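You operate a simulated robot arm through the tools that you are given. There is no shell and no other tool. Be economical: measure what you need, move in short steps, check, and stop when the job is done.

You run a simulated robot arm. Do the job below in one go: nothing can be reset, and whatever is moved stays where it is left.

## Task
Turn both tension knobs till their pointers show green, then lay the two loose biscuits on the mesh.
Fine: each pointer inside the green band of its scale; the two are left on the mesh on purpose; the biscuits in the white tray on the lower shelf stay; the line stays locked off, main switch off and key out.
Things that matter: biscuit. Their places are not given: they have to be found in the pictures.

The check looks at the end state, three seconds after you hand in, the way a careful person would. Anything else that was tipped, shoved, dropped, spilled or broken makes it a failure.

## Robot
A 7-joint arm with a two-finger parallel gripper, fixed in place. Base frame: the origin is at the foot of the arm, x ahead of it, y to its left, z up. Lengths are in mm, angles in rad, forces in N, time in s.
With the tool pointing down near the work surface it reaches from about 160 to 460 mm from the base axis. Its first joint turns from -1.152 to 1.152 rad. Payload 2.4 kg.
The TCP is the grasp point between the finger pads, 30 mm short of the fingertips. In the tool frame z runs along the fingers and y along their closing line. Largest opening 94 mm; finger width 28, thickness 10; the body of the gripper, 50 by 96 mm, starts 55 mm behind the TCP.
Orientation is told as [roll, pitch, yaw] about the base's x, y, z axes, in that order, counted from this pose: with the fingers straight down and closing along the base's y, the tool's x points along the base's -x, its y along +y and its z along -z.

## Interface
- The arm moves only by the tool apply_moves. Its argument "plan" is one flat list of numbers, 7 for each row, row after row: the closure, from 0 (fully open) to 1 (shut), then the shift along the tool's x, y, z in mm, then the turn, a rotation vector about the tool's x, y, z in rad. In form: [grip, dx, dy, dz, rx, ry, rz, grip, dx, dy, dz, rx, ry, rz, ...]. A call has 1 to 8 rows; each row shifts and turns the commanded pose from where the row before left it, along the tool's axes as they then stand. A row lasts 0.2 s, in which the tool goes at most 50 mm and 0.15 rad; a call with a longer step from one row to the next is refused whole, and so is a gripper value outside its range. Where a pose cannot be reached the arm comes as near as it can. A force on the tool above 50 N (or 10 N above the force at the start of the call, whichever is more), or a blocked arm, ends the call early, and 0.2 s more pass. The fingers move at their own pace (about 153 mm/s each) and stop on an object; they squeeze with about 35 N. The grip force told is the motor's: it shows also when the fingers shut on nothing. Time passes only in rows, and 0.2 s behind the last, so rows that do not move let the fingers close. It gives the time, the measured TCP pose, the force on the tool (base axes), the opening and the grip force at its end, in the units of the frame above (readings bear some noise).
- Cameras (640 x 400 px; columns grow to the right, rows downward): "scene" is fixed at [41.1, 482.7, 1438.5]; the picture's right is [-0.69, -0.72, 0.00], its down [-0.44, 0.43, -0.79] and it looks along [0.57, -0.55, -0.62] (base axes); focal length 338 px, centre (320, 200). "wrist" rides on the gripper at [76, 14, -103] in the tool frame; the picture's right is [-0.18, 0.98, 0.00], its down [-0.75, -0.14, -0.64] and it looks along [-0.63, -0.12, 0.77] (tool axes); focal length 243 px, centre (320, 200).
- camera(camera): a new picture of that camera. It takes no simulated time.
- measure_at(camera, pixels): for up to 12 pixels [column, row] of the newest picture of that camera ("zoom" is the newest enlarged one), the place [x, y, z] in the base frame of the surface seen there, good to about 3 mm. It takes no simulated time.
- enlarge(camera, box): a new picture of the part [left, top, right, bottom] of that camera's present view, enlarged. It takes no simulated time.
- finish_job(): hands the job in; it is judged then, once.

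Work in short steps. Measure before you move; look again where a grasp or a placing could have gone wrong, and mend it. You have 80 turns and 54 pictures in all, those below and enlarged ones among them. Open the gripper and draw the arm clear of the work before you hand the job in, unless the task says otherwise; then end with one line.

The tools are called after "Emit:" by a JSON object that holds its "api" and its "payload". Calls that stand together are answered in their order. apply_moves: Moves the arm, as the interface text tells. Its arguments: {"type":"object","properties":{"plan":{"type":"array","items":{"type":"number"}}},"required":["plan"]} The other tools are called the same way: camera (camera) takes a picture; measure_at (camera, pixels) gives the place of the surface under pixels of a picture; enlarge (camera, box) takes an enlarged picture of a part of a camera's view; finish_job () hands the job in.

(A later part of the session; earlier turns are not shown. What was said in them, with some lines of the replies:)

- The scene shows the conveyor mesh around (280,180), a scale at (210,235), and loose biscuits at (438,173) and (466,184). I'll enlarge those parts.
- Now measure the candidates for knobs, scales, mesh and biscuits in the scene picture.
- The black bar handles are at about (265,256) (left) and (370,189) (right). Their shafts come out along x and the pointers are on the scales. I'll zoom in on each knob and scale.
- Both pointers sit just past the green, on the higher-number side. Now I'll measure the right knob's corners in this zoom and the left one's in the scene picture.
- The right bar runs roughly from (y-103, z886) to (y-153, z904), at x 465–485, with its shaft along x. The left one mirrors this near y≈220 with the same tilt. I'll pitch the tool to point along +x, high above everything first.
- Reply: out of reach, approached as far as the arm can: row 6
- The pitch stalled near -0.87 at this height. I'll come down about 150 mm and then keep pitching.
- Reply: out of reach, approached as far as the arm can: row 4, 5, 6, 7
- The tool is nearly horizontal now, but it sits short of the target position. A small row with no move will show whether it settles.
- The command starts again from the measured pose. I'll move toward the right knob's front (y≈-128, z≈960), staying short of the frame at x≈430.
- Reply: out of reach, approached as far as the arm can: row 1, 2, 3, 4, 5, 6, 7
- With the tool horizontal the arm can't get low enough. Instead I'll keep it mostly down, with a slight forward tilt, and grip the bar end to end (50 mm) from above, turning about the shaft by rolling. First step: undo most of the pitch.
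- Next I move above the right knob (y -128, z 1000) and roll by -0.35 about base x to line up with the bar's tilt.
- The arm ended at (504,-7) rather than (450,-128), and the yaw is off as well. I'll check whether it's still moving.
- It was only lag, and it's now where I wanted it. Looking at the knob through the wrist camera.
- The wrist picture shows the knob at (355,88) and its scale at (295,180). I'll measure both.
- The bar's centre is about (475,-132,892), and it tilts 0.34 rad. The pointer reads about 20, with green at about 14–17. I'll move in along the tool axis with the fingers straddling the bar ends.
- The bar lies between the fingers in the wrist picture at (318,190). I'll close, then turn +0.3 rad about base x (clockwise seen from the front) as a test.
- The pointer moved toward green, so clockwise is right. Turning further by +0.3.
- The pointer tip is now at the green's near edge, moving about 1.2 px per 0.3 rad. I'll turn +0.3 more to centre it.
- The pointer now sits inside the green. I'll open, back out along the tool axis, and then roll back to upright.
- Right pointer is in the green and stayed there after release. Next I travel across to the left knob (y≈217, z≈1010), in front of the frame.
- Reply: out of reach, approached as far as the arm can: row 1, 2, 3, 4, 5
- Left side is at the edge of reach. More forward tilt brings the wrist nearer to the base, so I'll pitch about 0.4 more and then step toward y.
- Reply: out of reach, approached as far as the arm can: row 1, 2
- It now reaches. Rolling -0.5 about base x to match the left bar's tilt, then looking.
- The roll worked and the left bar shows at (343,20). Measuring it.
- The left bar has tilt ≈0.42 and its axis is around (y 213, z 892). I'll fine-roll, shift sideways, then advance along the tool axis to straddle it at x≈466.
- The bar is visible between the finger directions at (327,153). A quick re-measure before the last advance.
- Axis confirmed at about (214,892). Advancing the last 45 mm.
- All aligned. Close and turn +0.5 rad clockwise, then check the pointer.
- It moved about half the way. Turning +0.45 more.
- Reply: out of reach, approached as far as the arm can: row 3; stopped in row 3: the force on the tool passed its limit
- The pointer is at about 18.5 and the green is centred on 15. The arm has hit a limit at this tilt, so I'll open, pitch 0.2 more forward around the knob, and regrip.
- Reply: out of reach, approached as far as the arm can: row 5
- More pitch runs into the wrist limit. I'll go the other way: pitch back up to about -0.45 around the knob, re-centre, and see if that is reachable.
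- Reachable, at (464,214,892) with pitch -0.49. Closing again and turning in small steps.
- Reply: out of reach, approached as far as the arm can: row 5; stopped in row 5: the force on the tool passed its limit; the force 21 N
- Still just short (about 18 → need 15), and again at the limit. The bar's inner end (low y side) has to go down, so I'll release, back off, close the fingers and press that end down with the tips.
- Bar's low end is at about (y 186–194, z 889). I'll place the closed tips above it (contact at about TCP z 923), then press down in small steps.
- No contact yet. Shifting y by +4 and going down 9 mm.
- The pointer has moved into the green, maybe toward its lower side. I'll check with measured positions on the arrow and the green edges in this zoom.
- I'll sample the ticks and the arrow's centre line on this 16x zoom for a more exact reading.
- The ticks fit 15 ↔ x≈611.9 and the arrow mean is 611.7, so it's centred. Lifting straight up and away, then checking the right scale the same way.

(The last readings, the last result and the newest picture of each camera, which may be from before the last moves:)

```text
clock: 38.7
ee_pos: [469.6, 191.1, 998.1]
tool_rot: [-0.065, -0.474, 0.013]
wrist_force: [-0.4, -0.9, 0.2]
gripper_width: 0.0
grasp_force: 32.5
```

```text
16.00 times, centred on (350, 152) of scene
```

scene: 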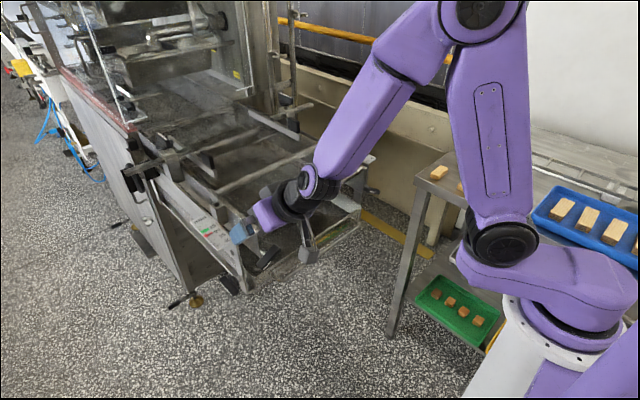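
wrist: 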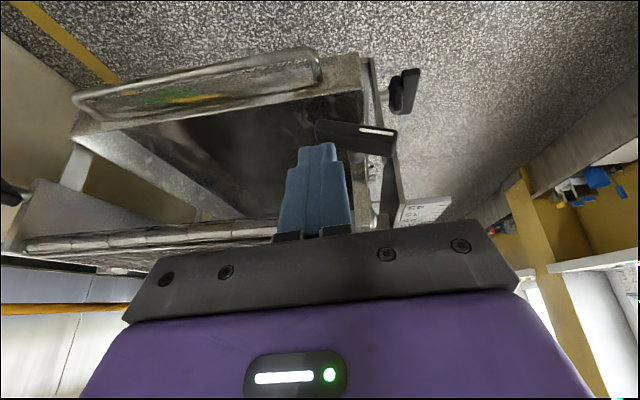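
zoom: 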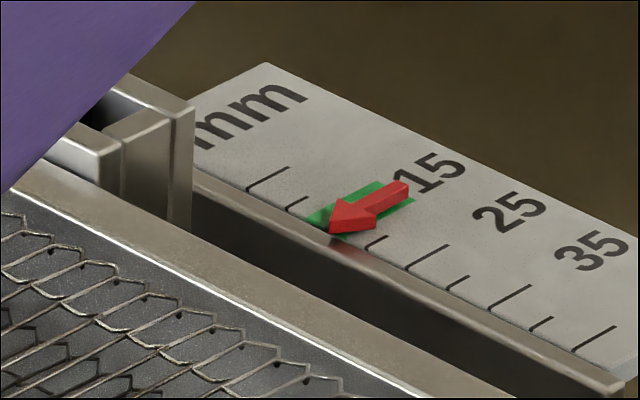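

Sampling ticks and arrow on the right scale.

Emit:
{"api": "measure_at", "payload": {"camera": "zoom", "pixels": [[268, 178], [298, 203], [376, 243], [428, 259], [458, 282], [510, 298], [400, 190], [388, 196], [376, 203], [362, 211], [352, 217], [342, 224]]}}

Emit:
{"api": "measure_at", "payload": {"camera": "zoom", "pixels": [[545, 322], [590, 342], [395, 192], [382, 200], [370, 207], [357, 214], [320, 215], [345, 200], [370, 186], [405, 208], [385, 213], [360, 230]]}}

```text
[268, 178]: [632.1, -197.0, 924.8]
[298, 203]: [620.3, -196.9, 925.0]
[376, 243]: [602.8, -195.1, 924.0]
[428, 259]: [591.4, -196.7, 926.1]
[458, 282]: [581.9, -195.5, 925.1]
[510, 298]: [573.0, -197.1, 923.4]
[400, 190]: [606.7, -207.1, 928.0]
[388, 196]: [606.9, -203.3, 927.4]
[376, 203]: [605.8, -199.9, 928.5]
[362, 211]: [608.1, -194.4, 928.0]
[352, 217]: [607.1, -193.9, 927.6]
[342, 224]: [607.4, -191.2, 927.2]
```

```text
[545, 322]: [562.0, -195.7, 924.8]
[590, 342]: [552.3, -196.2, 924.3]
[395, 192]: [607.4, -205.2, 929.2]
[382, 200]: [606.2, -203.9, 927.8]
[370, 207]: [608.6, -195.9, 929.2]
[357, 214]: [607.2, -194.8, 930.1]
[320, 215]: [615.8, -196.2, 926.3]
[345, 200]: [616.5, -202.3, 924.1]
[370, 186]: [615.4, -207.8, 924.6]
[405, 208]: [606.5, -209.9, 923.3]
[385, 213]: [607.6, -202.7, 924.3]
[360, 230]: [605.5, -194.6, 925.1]
```

The right arrow averages x≈607.2, i.e. about 17.3, with the green spanning about 607–617, so it's borderline. I'll press that knob's outer end (low y) down the same way, about 0.3 rad more. Travelling across first.

Emit:
{"api": "apply_moves", "payload": {"plan": [1, 0, -48, 0, 0, 0, 0, 1, 0, -48, 0, 0, 0, 0, 1, 0, -48, 0, 0, 0, 0, 1, 0, -48, 0, 0, 0, 0, 1, 0, -48, 0, 0, 0, 0, 1, 0, -48, 0, 0, 0, 0, 1, 0, -48, 0, 0, 0, 0, 1, 0, -16, 0, 0, 0, 0]}}

Emit:
{"api": "apply_moves", "payload": {"plan": [1, 27, 0, 13, 0, 0, 0, 1, 27, 0, 13, 0, 0, 0, 1, 0, 0, 20, 0, 0, 0, 1, 0, 0, 0, 0, 0, 0, 1, 0, 0, 0, 0, 0, 0]}}

Emit:
{"api": "camera", "payload": {"camera": "wrist"}}

```text
clock: 40.5
ee_pos: [462.9, -160.2, 1016.6]
tool_rot: [-0.064, -0.472, 0.011]
wrist_force: [0.4, 0.3, 0.0]
gripper_width: 0.0
grasp_force: 32.9
```

```text
clock: 41.7
ee_pos: [434.6, -163.2, 952.0]
tool_rot: [-0.064, -0.474, 0.01]
wrist_force: [0.0, 0.0, 0.9]
gripper_width: 0.1
grasp_force: 32.8
```

```text
13 pictures are left
```

wrist: 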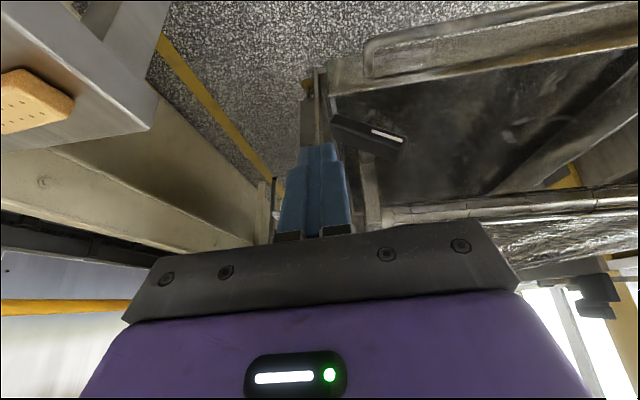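

Emit:
{"api": "measure_at", "payload": {"camera": "wrist", "pixels": [[334, 121], [350, 127], [370, 135], [395, 148], [336, 130], [365, 140], [388, 151], [340, 117], [400, 140]]}}

```text
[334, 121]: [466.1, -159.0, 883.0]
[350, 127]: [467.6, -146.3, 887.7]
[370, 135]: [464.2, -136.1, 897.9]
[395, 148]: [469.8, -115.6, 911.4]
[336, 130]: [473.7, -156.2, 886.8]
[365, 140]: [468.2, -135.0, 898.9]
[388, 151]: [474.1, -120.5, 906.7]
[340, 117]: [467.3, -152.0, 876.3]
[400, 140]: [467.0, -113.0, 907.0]
```

The right bar tilts 0.55 with its low end at (y -158, z 884). I'll move the tips over it, then press down to TCP z≈910.5.

Emit:
{"api": "apply_moves", "payload": {"plan": [1, -9.2, 2, 19.8, 0, 0, 0, 1, -9.1, 2, 19.9, 0, 0, 0, 1, 0, 0, 0, 0, 0, 0, 1, 1.7, 0.2, 3.2, 0, 0, 0, 1, 1.7, 0.2, 3.2, 0, 0, 0, 1, 1.6, 0.2, 3.2, 0, 0, 0, 1, 1.6, 0.2, 3.3, 0, 0, 0, 1, 0, 0, 0, 0, 0, 0]}}

Emit:
{"api": "enlarge", "payload": {"camera": "scene", "box": [340, 145, 360, 160]}}

```text
clock: 43.5
ee_pos: [469.6, -162.6, 908.9]
tool_rot: [-0.067, -0.472, 0.01]
wrist_force: [4.6, -4.5, 3.9]
gripper_width: 0.0
grasp_force: 33.1
```

```text
16.00 times, centred on (350, 152) of scene
```

zoom: 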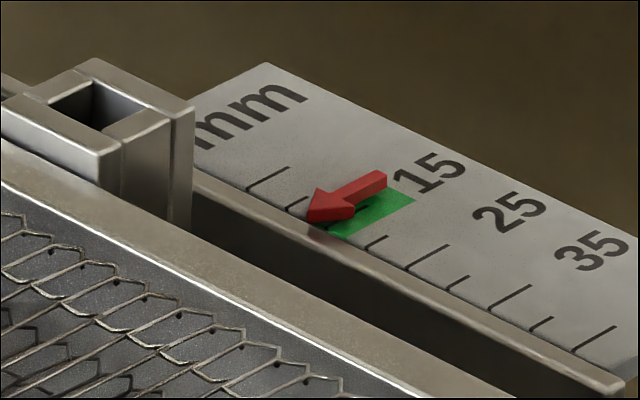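

Emit:
{"api": "measure_at", "payload": {"camera": "zoom", "pixels": [[380, 178], [370, 184], [360, 190], [350, 195], [340, 201], [330, 206], [322, 212], [375, 181], [365, 187], [402, 197], [380, 210], [350, 228]]}}

```text
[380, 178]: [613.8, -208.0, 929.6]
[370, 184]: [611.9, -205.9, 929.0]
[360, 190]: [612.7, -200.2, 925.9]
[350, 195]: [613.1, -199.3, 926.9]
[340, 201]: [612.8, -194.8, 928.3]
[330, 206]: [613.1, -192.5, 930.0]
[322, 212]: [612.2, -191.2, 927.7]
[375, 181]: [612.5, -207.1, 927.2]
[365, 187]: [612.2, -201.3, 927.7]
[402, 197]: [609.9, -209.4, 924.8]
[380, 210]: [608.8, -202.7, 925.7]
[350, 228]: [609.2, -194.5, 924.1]
```

The arrow is now at 612.7 against the 15-tick's 611.8, well centred. Lifting off, opening, and levelling the tool for the biscuits.

Emit:
{"api": "apply_moves", "payload": {"plan": [1, -14, 0, -27, 0, 0, 0, 1, -21, 0, -41, 0, 0, 0, 1, -21, 0, -41, 0, 0, 0, 0.3, 0, 0, 0, 0, 0.118, 0, 0.3, 0, 0, 0, 0, 0.118, 0, 0, 0, 0, 0, 0, 0.118, 0, 0, 0, 0, 0, 0, 0.118, 0, 0, 0, 0, 0, -0.065, 0, 0]}}

Emit:
{"api": "apply_moves", "payload": {"plan": [0, 40, -25, 0, 0, 0, 0, 0, 40, -25, 0, 0, 0, 0, 0, 40, -25, 0, 0, 0, 0, 0, 40, -25, 0, 0, 0, 0, 0, 40, -25, 0, 0, 0, 0, 0, 0, -40, 20, 0, 0, 0, 0, 0, 0, 0, 0, 0, 0, 0, 0, 0, 0, 0, 0, 0]}}

Emit:
{"api": "camera", "payload": {"camera": "wrist"}}

```text
clock: 45.3
ee_pos: [469.4, -154.5, 1033.0]
tool_rot: [0.009, -0.003, -0.02]
wrist_force: [-0.1, 0.0, -0.3]
gripper_width: 93.9
grasp_force: 0.1
```

```text
clock: 47.1
ee_pos: [267.2, -318.9, 1010.2]
tool_rot: [0.008, -0.002, -0.018]
wrist_force: [0.5, -0.4, -1.1]
gripper_width: 94.2
grasp_force: 0.1
```

```text
11 pictures are left
```

wrist: 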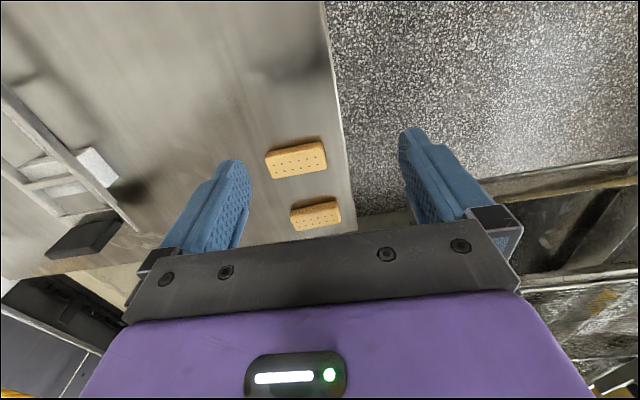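

Both biscuits are visible, at (297,160) and (316,216). Measuring their corners.

Emit:
{"api": "measure_at", "payload": {"camera": "wrist", "pixels": [[269, 155], [321, 145], [324, 164], [274, 175], [297, 160], [294, 213], [337, 205], [338, 221], [299, 228], [316, 216], [240, 230], [345, 150]]}}

Emit:
{"api": "enlarge", "payload": {"camera": "wrist", "box": [250, 130, 350, 240]}}

```text
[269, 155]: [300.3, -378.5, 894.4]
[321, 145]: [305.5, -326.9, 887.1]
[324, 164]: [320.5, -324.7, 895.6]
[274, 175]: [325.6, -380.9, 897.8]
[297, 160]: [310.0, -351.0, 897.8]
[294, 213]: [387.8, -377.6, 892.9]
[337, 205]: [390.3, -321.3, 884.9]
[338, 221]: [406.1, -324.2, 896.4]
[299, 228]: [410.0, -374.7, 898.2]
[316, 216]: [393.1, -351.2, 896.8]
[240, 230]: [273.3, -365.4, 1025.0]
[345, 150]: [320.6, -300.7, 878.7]
```

```text
3.64 times, centred on (300, 185) of wrist
```

zoom: 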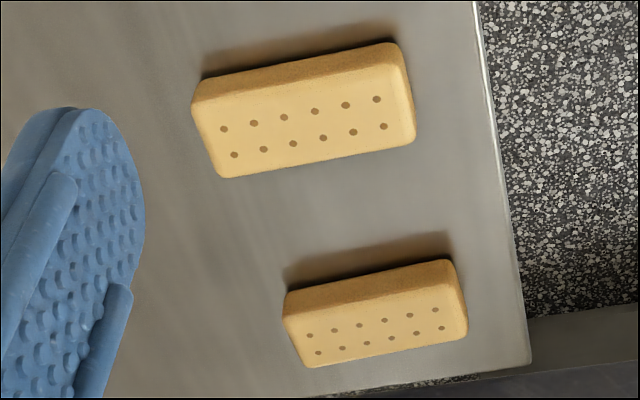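

Biscuits are about 58×27×19 mm, long side along y, centred at A(313,-352) and B(398,-350), with the table at z 878. I need a fresh scene picture to pick spots on the mesh.

Emit:
{"api": "camera", "payload": {"camera": "scene"}}

Emit:
{"api": "measure_at", "payload": {"camera": "scene", "pixels": [[248, 215], [265, 205], [285, 195], [305, 186], [325, 178], [340, 171], [265, 190], [285, 180], [305, 172], [325, 163], [240, 195], [300, 155]]}}

```text
9 pictures are left
```

scene: 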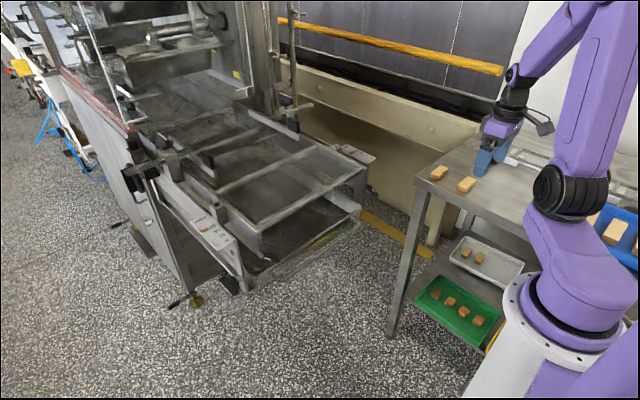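

```text
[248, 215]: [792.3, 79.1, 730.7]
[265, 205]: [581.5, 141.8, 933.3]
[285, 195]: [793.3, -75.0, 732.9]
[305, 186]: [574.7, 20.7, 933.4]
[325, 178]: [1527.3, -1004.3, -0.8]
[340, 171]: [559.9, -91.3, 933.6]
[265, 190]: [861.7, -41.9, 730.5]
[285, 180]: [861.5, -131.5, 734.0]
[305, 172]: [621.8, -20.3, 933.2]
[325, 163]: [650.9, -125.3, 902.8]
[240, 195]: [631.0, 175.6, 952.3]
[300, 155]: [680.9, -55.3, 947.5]
```

Mesh is at z≈933.5 with a free bay x 525–625, y -110…200. I'll carry with a fixed 0.4 forward tilt, so biscuits land level, for more reach. Going above biscuit B first.

Emit:
{"api": "apply_moves", "payload": {"plan": [0, 0, 0, 0, 0, -0.133, 0.018, 0, 0, 0, 0, 0, -0.133, 0, 0, 0, 0, 0, 0, -0.133, 0, 0, -23, -7.75, 23.3, 0, 0, 0, 0, -23, -7.75, 23.3, 0, 0, 0, 0, -23, -7.75, 23.3, 0, 0, 0, 0, -23, -7.75, 23.3, 0, 0, 0, 0, 0, 0, 0, 0, 0, 0]}}

Emit:
{"api": "apply_moves", "payload": {"plan": [0, 0, 0, 0, 0, 0, 0, 0, 0, 0, 0, 0, 0, 0]}}

```text
clock: 48.9
ee_pos: [388.2, -352.5, 962.8]
tool_rot: [0.01, -0.401, -0.039]
wrist_force: [0.4, -0.3, 0.0]
gripper_width: 94.2
grasp_force: 0.0
```

```text
clock: 49.5
ee_pos: [387.9, -351.4, 961.6]
tool_rot: [0.008, -0.402, -0.041]
wrist_force: [0.0, -0.2, 0.0]
gripper_width: 93.8
grasp_force: 0.0
```

On target. Small yaw alignment, descend to z 915 and close.

Emit:
{"api": "apply_moves", "payload": {"plan": [0, 0, 1, 0, -0.039, 0, -0.092, 0, 6, 0, 14.3, 0, 0, 0, 0, 6, 0, 14.3, 0, 0, 0, 0, 6, 0, 14.3, 0, 0, 0, 0, 0, 0, 0, 0, 0, 0, 0.6, 0, 0, 0, 0, 0, 0, 0.6, 0, 0, 0, 0, 0, 0, 0.6, 0, 0, 0, 0, 0, 0]}}

Emit:
{"api": "camera", "payload": {"camera": "wrist"}}

```text
clock: 51.3
ee_pos: [387.3, -349.0, 914.7]
tool_rot: [0.01, -0.401, 0.058]
wrist_force: [0.0, 0.6, 0.5]
gripper_width: 61.0
grasp_force: 14.2
```

```text
8 pictures are left
```

wrist: 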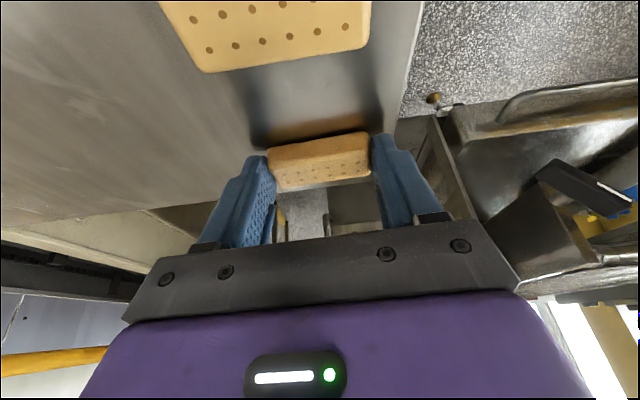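

Biscuit B is held (61 mm wide, at (320,160)). Lifting 100 mm, then carrying over the mesh.

Emit:
{"api": "apply_moves", "payload": {"plan": [0.6, -4, 0, -9, 0, 0, 0, 0.6, -8, 0, -20, 0, 0, 0, 0.6, -13, 0, -31, 0, 0, 0, 0.6, -14, 0, -32, 0, 0, 0, 0.6, 0, 0, 0, 0, 0, 0]}}

Emit:
{"api": "apply_moves", "payload": {"plan": [0.6, -20.8, 36.1, 8.8, 0, 0, 0, 0.6, -20.8, 36.1, 8.8, 0, 0, 0, 0.6, -20.8, 36.1, 8.8, 0, 0, 0, 0.6, -20.8, 36.1, 8.8, 0, 0, 0, 0.6, -20.8, 36.1, 8.8, 0, 0, 0, 0.6, -20.8, 36.1, 8.8, 0, 0, 0, 0.6, -20.8, 36.1, 8.8, 0, 0, 0, 0.6, -20.8, 36.1, 8.8, 0, 0, 0]}}

Emit:
{"api": "apply_moves", "payload": {"plan": [0.6, 0, 0, 0, 0, 0, 0, 0.6, 0, 0, 0, 0, 0, 0]}}

```text
clock: 52.5
ee_pos: [387.4, -351.7, 1015.0]
tool_rot: [0.007, -0.4, 0.061]
wrist_force: [-0.2, 0.6, -0.3]
gripper_width: 61.0
grasp_force: 14.2
```

```text
clock: 54.3
ee_pos: [549.6, -50.5, 1015.6]
tool_rot: [0.011, -0.403, 0.059]
wrist_force: [0.5, 0.1, -0.1]
gripper_width: 61.0
grasp_force: 13.9
```

```text
clock: 54.9
ee_pos: [548.6, -51.3, 1015.1]
tool_rot: [0.008, -0.402, 0.06]
wrist_force: [-0.5, 0.2, -0.3]
gripper_width: 61.3
grasp_force: 14.1
```

In place above the mesh. Lowering to TCP z≈972, about 1 mm above contact.

Emit:
{"api": "apply_moves", "payload": {"plan": [0.6, 5.6, 0, 13.3, 0, 0, 0, 0.6, 5.6, 0, 13.3, 0, 0, 0, 0.6, 3.5, 0, 8.3, 0, 0, 0, 0.6, 1.6, 0, 3.7, 0, 0, 0, 0.6, 0.8, 0, 1.8, 0, 0, 0, 0.6, 0, 0, 0, 0, 0, 0]}}

Emit:
{"api": "camera", "payload": {"camera": "wrist"}}

```text
clock: 55.6
ee_pos: [552.1, -51.8, 987.6]
tool_rot: [0.007, -0.415, 0.059]
wrist_force: [0.7, -0.1, 4.6]
gripper_width: 61.0
grasp_force: 14.0
stopped in row 3: the force on the tool passed its limit (the readings are from after the stop); the commanded pose is now the measured one
```

```text
7 pictures are left
```

wrist: 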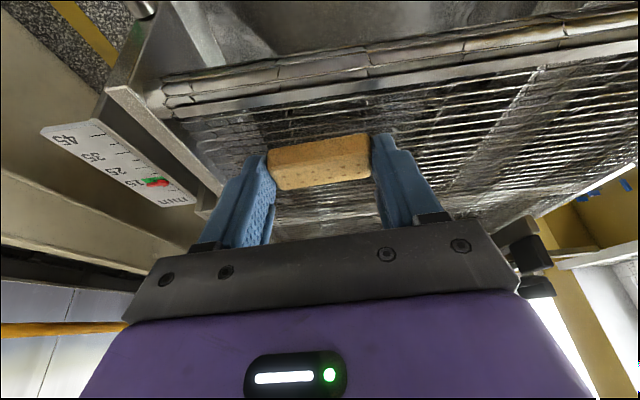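

Contact came at z≈988, higher than expected. I'll measure the mesh wires around the biscuit from this picture.

Emit:
{"api": "measure_at", "payload": {"camera": "wrist", "pixels": [[430, 160], [480, 150], [520, 130], [230, 130], [300, 210], [330, 220], [450, 120], [400, 100], [315, 150], [320, 170], [300, 110], [350, 95]]}}

```text
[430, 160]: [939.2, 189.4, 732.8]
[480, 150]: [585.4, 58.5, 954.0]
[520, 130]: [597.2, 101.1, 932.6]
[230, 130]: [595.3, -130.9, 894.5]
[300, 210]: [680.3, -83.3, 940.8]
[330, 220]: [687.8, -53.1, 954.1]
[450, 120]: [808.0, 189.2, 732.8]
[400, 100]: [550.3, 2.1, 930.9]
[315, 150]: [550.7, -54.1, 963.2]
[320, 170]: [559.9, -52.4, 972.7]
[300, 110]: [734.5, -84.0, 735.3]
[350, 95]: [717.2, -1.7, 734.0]
```

Wires sit at z≈952–954, so the biscuit (top 972.7) is resting on the mesh. Releasing and lifting straight up.

Emit:
{"api": "apply_moves", "payload": {"plan": [0.5, 0, 0, 0, 0, 0, 0, 0.2, 0, 0, 0, 0, 0, 0, 0, 0, 0, 0, 0, 0, 0, 0, -3, 0, -8, 0, 0, 0, 0, -13, 0, -30, 0, 0, 0, 0, -16, 0, -37, 0, 0, 0, 0, 0, 0, 0, 0, 0, 0]}}

Emit:
{"api": "camera", "payload": {"camera": "wrist"}}

```text
clock: 57.2
ee_pos: [550.7, -51.7, 1069.1]
tool_rot: [0.007, -0.415, 0.059]
wrist_force: [0.5, 0.1, -0.6]
gripper_width: 94.2
grasp_force: 0.0
```

```text
6 pictures are left
```

wrist: 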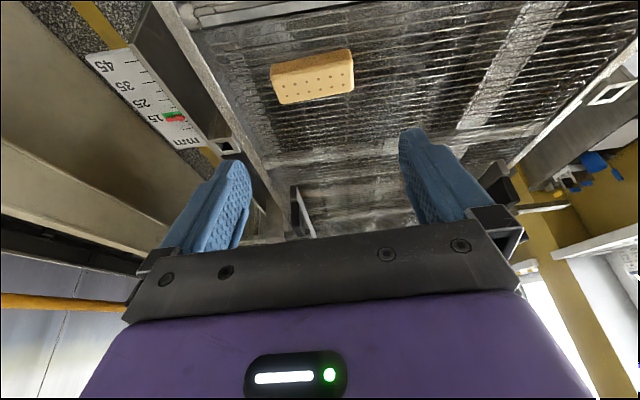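

The biscuit lies flat on the mesh at (312,75). Returning for biscuit A.

Emit:
{"api": "apply_moves", "payload": {"plan": [0, 29.4, -31.7, -6.4, 0, 0, 0, 0, 29.4, -31.7, -6.4, 0, 0, 0, 0, 29.4, -31.7, -6.4, 0, 0, 0, 0, 29.4, -31.7, -6.4, 0, 0, 0, 0, 29.4, -31.7, -6.4, 0, 0, 0, 0, 29.4, -31.7, -6.4, 0, 0, 0, 0, 29.4, -31.7, -6.4, 0, 0, 0, 0, 29.4, -31.7, -6.4, 0, 0, 0]}}

Emit:
{"api": "apply_moves", "payload": {"plan": [0, 29.4, -31.7, -6.4, 0, 0, 0, 0, 0, 0, 0, 0, 0, 0, 0, 0, 0, 0, 0, 0, 0]}}

Emit:
{"api": "camera", "payload": {"camera": "wrist"}}

```text
clock: 59.0
ee_pos: [330.3, -320.8, 1017.9]
tool_rot: [0.008, -0.415, 0.059]
wrist_force: [-0.3, 0.0, -0.3]
gripper_width: 94.0
grasp_force: 0.0
```

```text
clock: 59.8
ee_pos: [303.1, -352.1, 1012.2]
tool_rot: [0.008, -0.412, 0.06]
wrist_force: [0.0, 1.0, -0.3]
gripper_width: 94.2
grasp_force: 0.1
```

```text
5 pictures are left
```

wrist: 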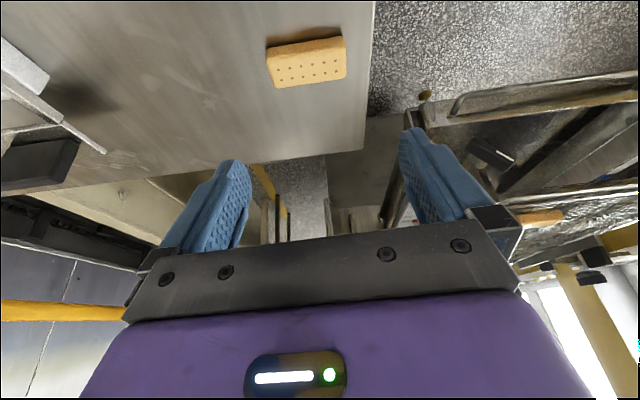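

Aligned like before, with the biscuit at (307,62). Descending to z≈914.7 and closing.

Emit:
{"api": "apply_moves", "payload": {"plan": [0, 12, 0, 28, 0, 0, 0, 0, 12, 0, 28, 0, 0, 0, 0, 10, 0, 22, 0, 0, 0, 0, 5.3, 0, 11.2, 0, 0, 0, 0, 0, 0, 0, 0, 0, 0, 0.6, 0, 0, 0, 0, 0, 0, 0.6, 0, 0, 0, 0, 0, 0, 0.6, 0, 0, 0, 0, 0, 0]}}

```text
clock: 61.6
ee_pos: [303.7, -352.1, 915.3]
tool_rot: [0.009, -0.415, 0.06]
wrist_force: [0.3, -0.1, 0.1]
gripper_width: 61.2
grasp_force: 14.2
```

Held at 61 mm. Lifting 120 mm and carrying to (550, 68).

Emit:
{"api": "apply_moves", "payload": {"plan": [0.6, -4, 0, -9, 0, 0, 0, 0.6, -8, 0, -20, 0, 0, 0, 0.6, -18, 0, -40, 0, 0, 0, 0.6, -18, 0, -41, 0, 0, 0, 0.6, 0, 0, 0, 0, 0, 0]}}

Emit:
{"api": "apply_moves", "payload": {"plan": [0.6, -22.6, 36.8, 9.9, 0, 0, 0, 0.6, -22.6, 36.8, 9.9, 0, 0, 0, 0.6, -22.6, 36.8, 9.9, 0, 0, 0, 0.6, -22.6, 36.8, 9.9, 0, 0, 0, 0.6, -22.6, 36.8, 9.9, 0, 0, 0, 0.6, -22.6, 36.8, 9.9, 0, 0, 0, 0.6, -22.6, 36.8, 9.9, 0, 0, 0, 0.6, -22.6, 36.8, 9.9, 0, 0, 0]}}

Emit:
{"api": "apply_moves", "payload": {"plan": [0.6, -22.6, 36.8, 9.9, 0, 0, 0, 0.6, -22.6, 36.8, 9.9, 0, 0, 0, 0.6, -22.6, 36.8, 9.9, 0, 0, 0, 0.6, 0, 0, 0, 0, 0, 0, 0.6, 0, 0, 0, 0, 0, 0]}}

```text
clock: 62.8
ee_pos: [303.3, -352.0, 1037.5]
tool_rot: [0.009, -0.41, 0.061]
wrist_force: [0.1, -0.1, -0.4]
gripper_width: 61.2
grasp_force: 13.7
```

```text
clock: 64.6
ee_pos: [486.1, -47.5, 1039.3]
tool_rot: [0.007, -0.413, 0.059]
wrist_force: [0.6, -0.5, 0.0]
gripper_width: 61.1
grasp_force: 14.3
```

```text
clock: 65.8
ee_pos: [550.0, 66.7, 1038.5]
tool_rot: [0.007, -0.414, 0.058]
wrist_force: [-0.5, 1.1, -0.7]
gripper_width: 61.1
grasp_force: 13.8
```

In place. Lowering to just above contact (988–989), gently at the end.

Emit:
{"api": "apply_moves", "payload": {"plan": [0.6, 8, 0, 18, 0, 0, 0, 0.6, 7, 0, 16.5, 0, 0, 0, 0.6, 3, 0, 7, 0, 0, 0, 0.6, 1.2, 0, 2.7, 0, 0, 0, 0.6, 0.4, 0, 0.9, 0, 0, 0, 0.6, 0, 0, 0, 0, 0, 0]}}

Emit:
{"api": "camera", "payload": {"camera": "wrist"}}

```text
clock: 67.2
ee_pos: [549.3, 68.2, 989.7]
tool_rot: [0.006, -0.414, 0.058]
wrist_force: [0.0, 0.0, -1.4]
gripper_width: 61.0
grasp_force: 13.8
```

```text
4 pictures are left
```

wrist: 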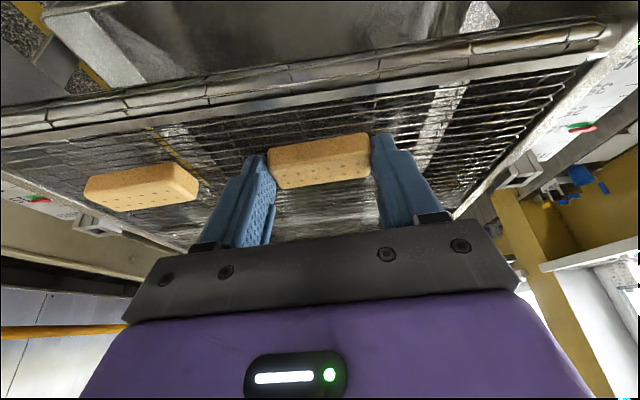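

Just above the mesh, with the other biscuit clear at the left. Lowering 1.5 mm more, then releasing and lifting.

Emit:
{"api": "apply_moves", "payload": {"plan": [0.6, 0.3, 0, 0.7, 0, 0, 0, 0.6, 0.3, 0, 0.7, 0, 0, 0, 0.5, 0, 0, 0, 0, 0, 0, 0.2, 0, 0, 0, 0, 0, 0, 0, 0, 0, 0, 0, 0, 0, 0, -4, 0, -9, 0, 0, 0, 0, -14, 0, -32, 0, 0, 0, 0, -18, 0, -41, 0, 0, 0]}}

Emit:
{"api": "apply_moves", "payload": {"plan": [0, 30, -20, -20, 0, 0, 0, 0, 30, -20, -20, 0, 0, 0, 0, 30, -20, -20, 0, 0, 0, 0, 30, -20, -20, 0, 0, 0, 0, 30, -20, -20, 0, 0, 0, 0, 0, 0, 0, 0, 0, 0, 0, 0, 0, 0, 0, 0, 0]}}

Emit:
{"api": "camera", "payload": {"camera": "scene"}}

```text
clock: 69.0
ee_pos: [548.6, 66.9, 1079.5]
tool_rot: [0.007, -0.412, 0.06]
wrist_force: [0.2, 0.3, -0.3]
gripper_width: 93.9
grasp_force: 0.1
```

```text
clock: 70.6
ee_pos: [380.0, -41.7, 1107.6]
tool_rot: [0.009, -0.41, 0.059]
wrist_force: [0.1, -0.5, 0.1]
gripper_width: 94.0
grasp_force: 0.0
```

```text
3 pictures are left
```

scene: 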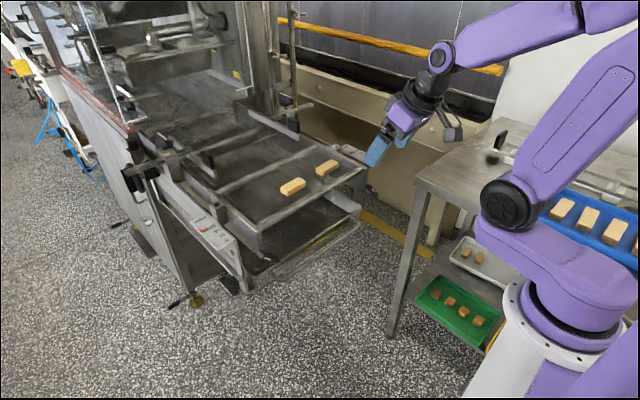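

Both biscuits lie on the mesh at (292,187) and (326,168), and the tray biscuits are untouched. One last check of both pointers.

Emit:
{"api": "enlarge", "payload": {"camera": "scene", "box": [195, 145, 365, 255]}}

Emit:
{"api": "enlarge", "payload": {"camera": "scene", "box": [340, 145, 360, 160]}}

```text
3.64 times, centred on (280, 200) of scene
```

zoom: 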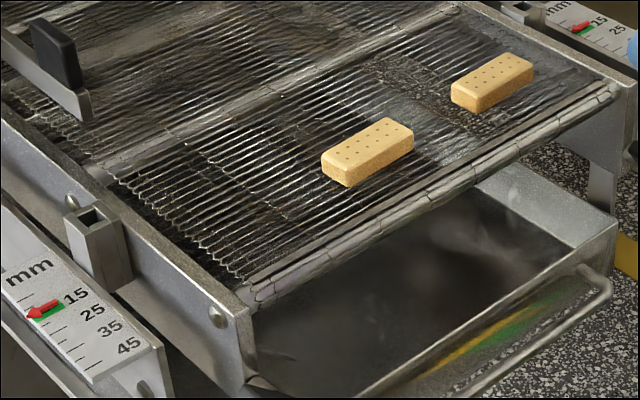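

```text
16.00 times, centred on (350, 152) of scene
```

zoom: 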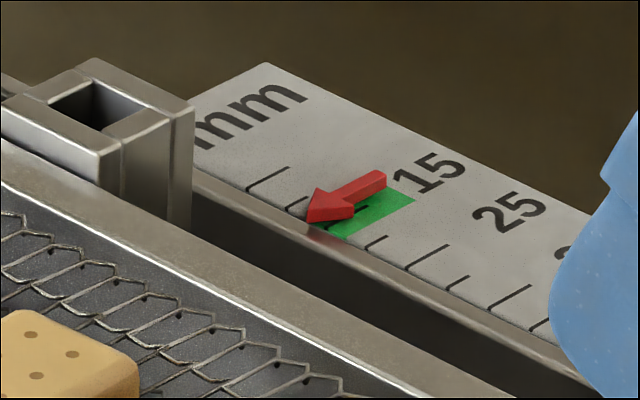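

Pointers unchanged (both at about 15, in the green), biscuits flat on the mesh, gripper open and arm clear. Handing in.

Emit:
{"api": "finish_job", "payload": {}}

```text
The job is handed in.
```

Both pointers are in the green, at about 15 on each scale. The two loose biscuits lie flat on the mesh. I left the tray biscuits and the line's lock-off alone, and the arm is open and clear of the work.
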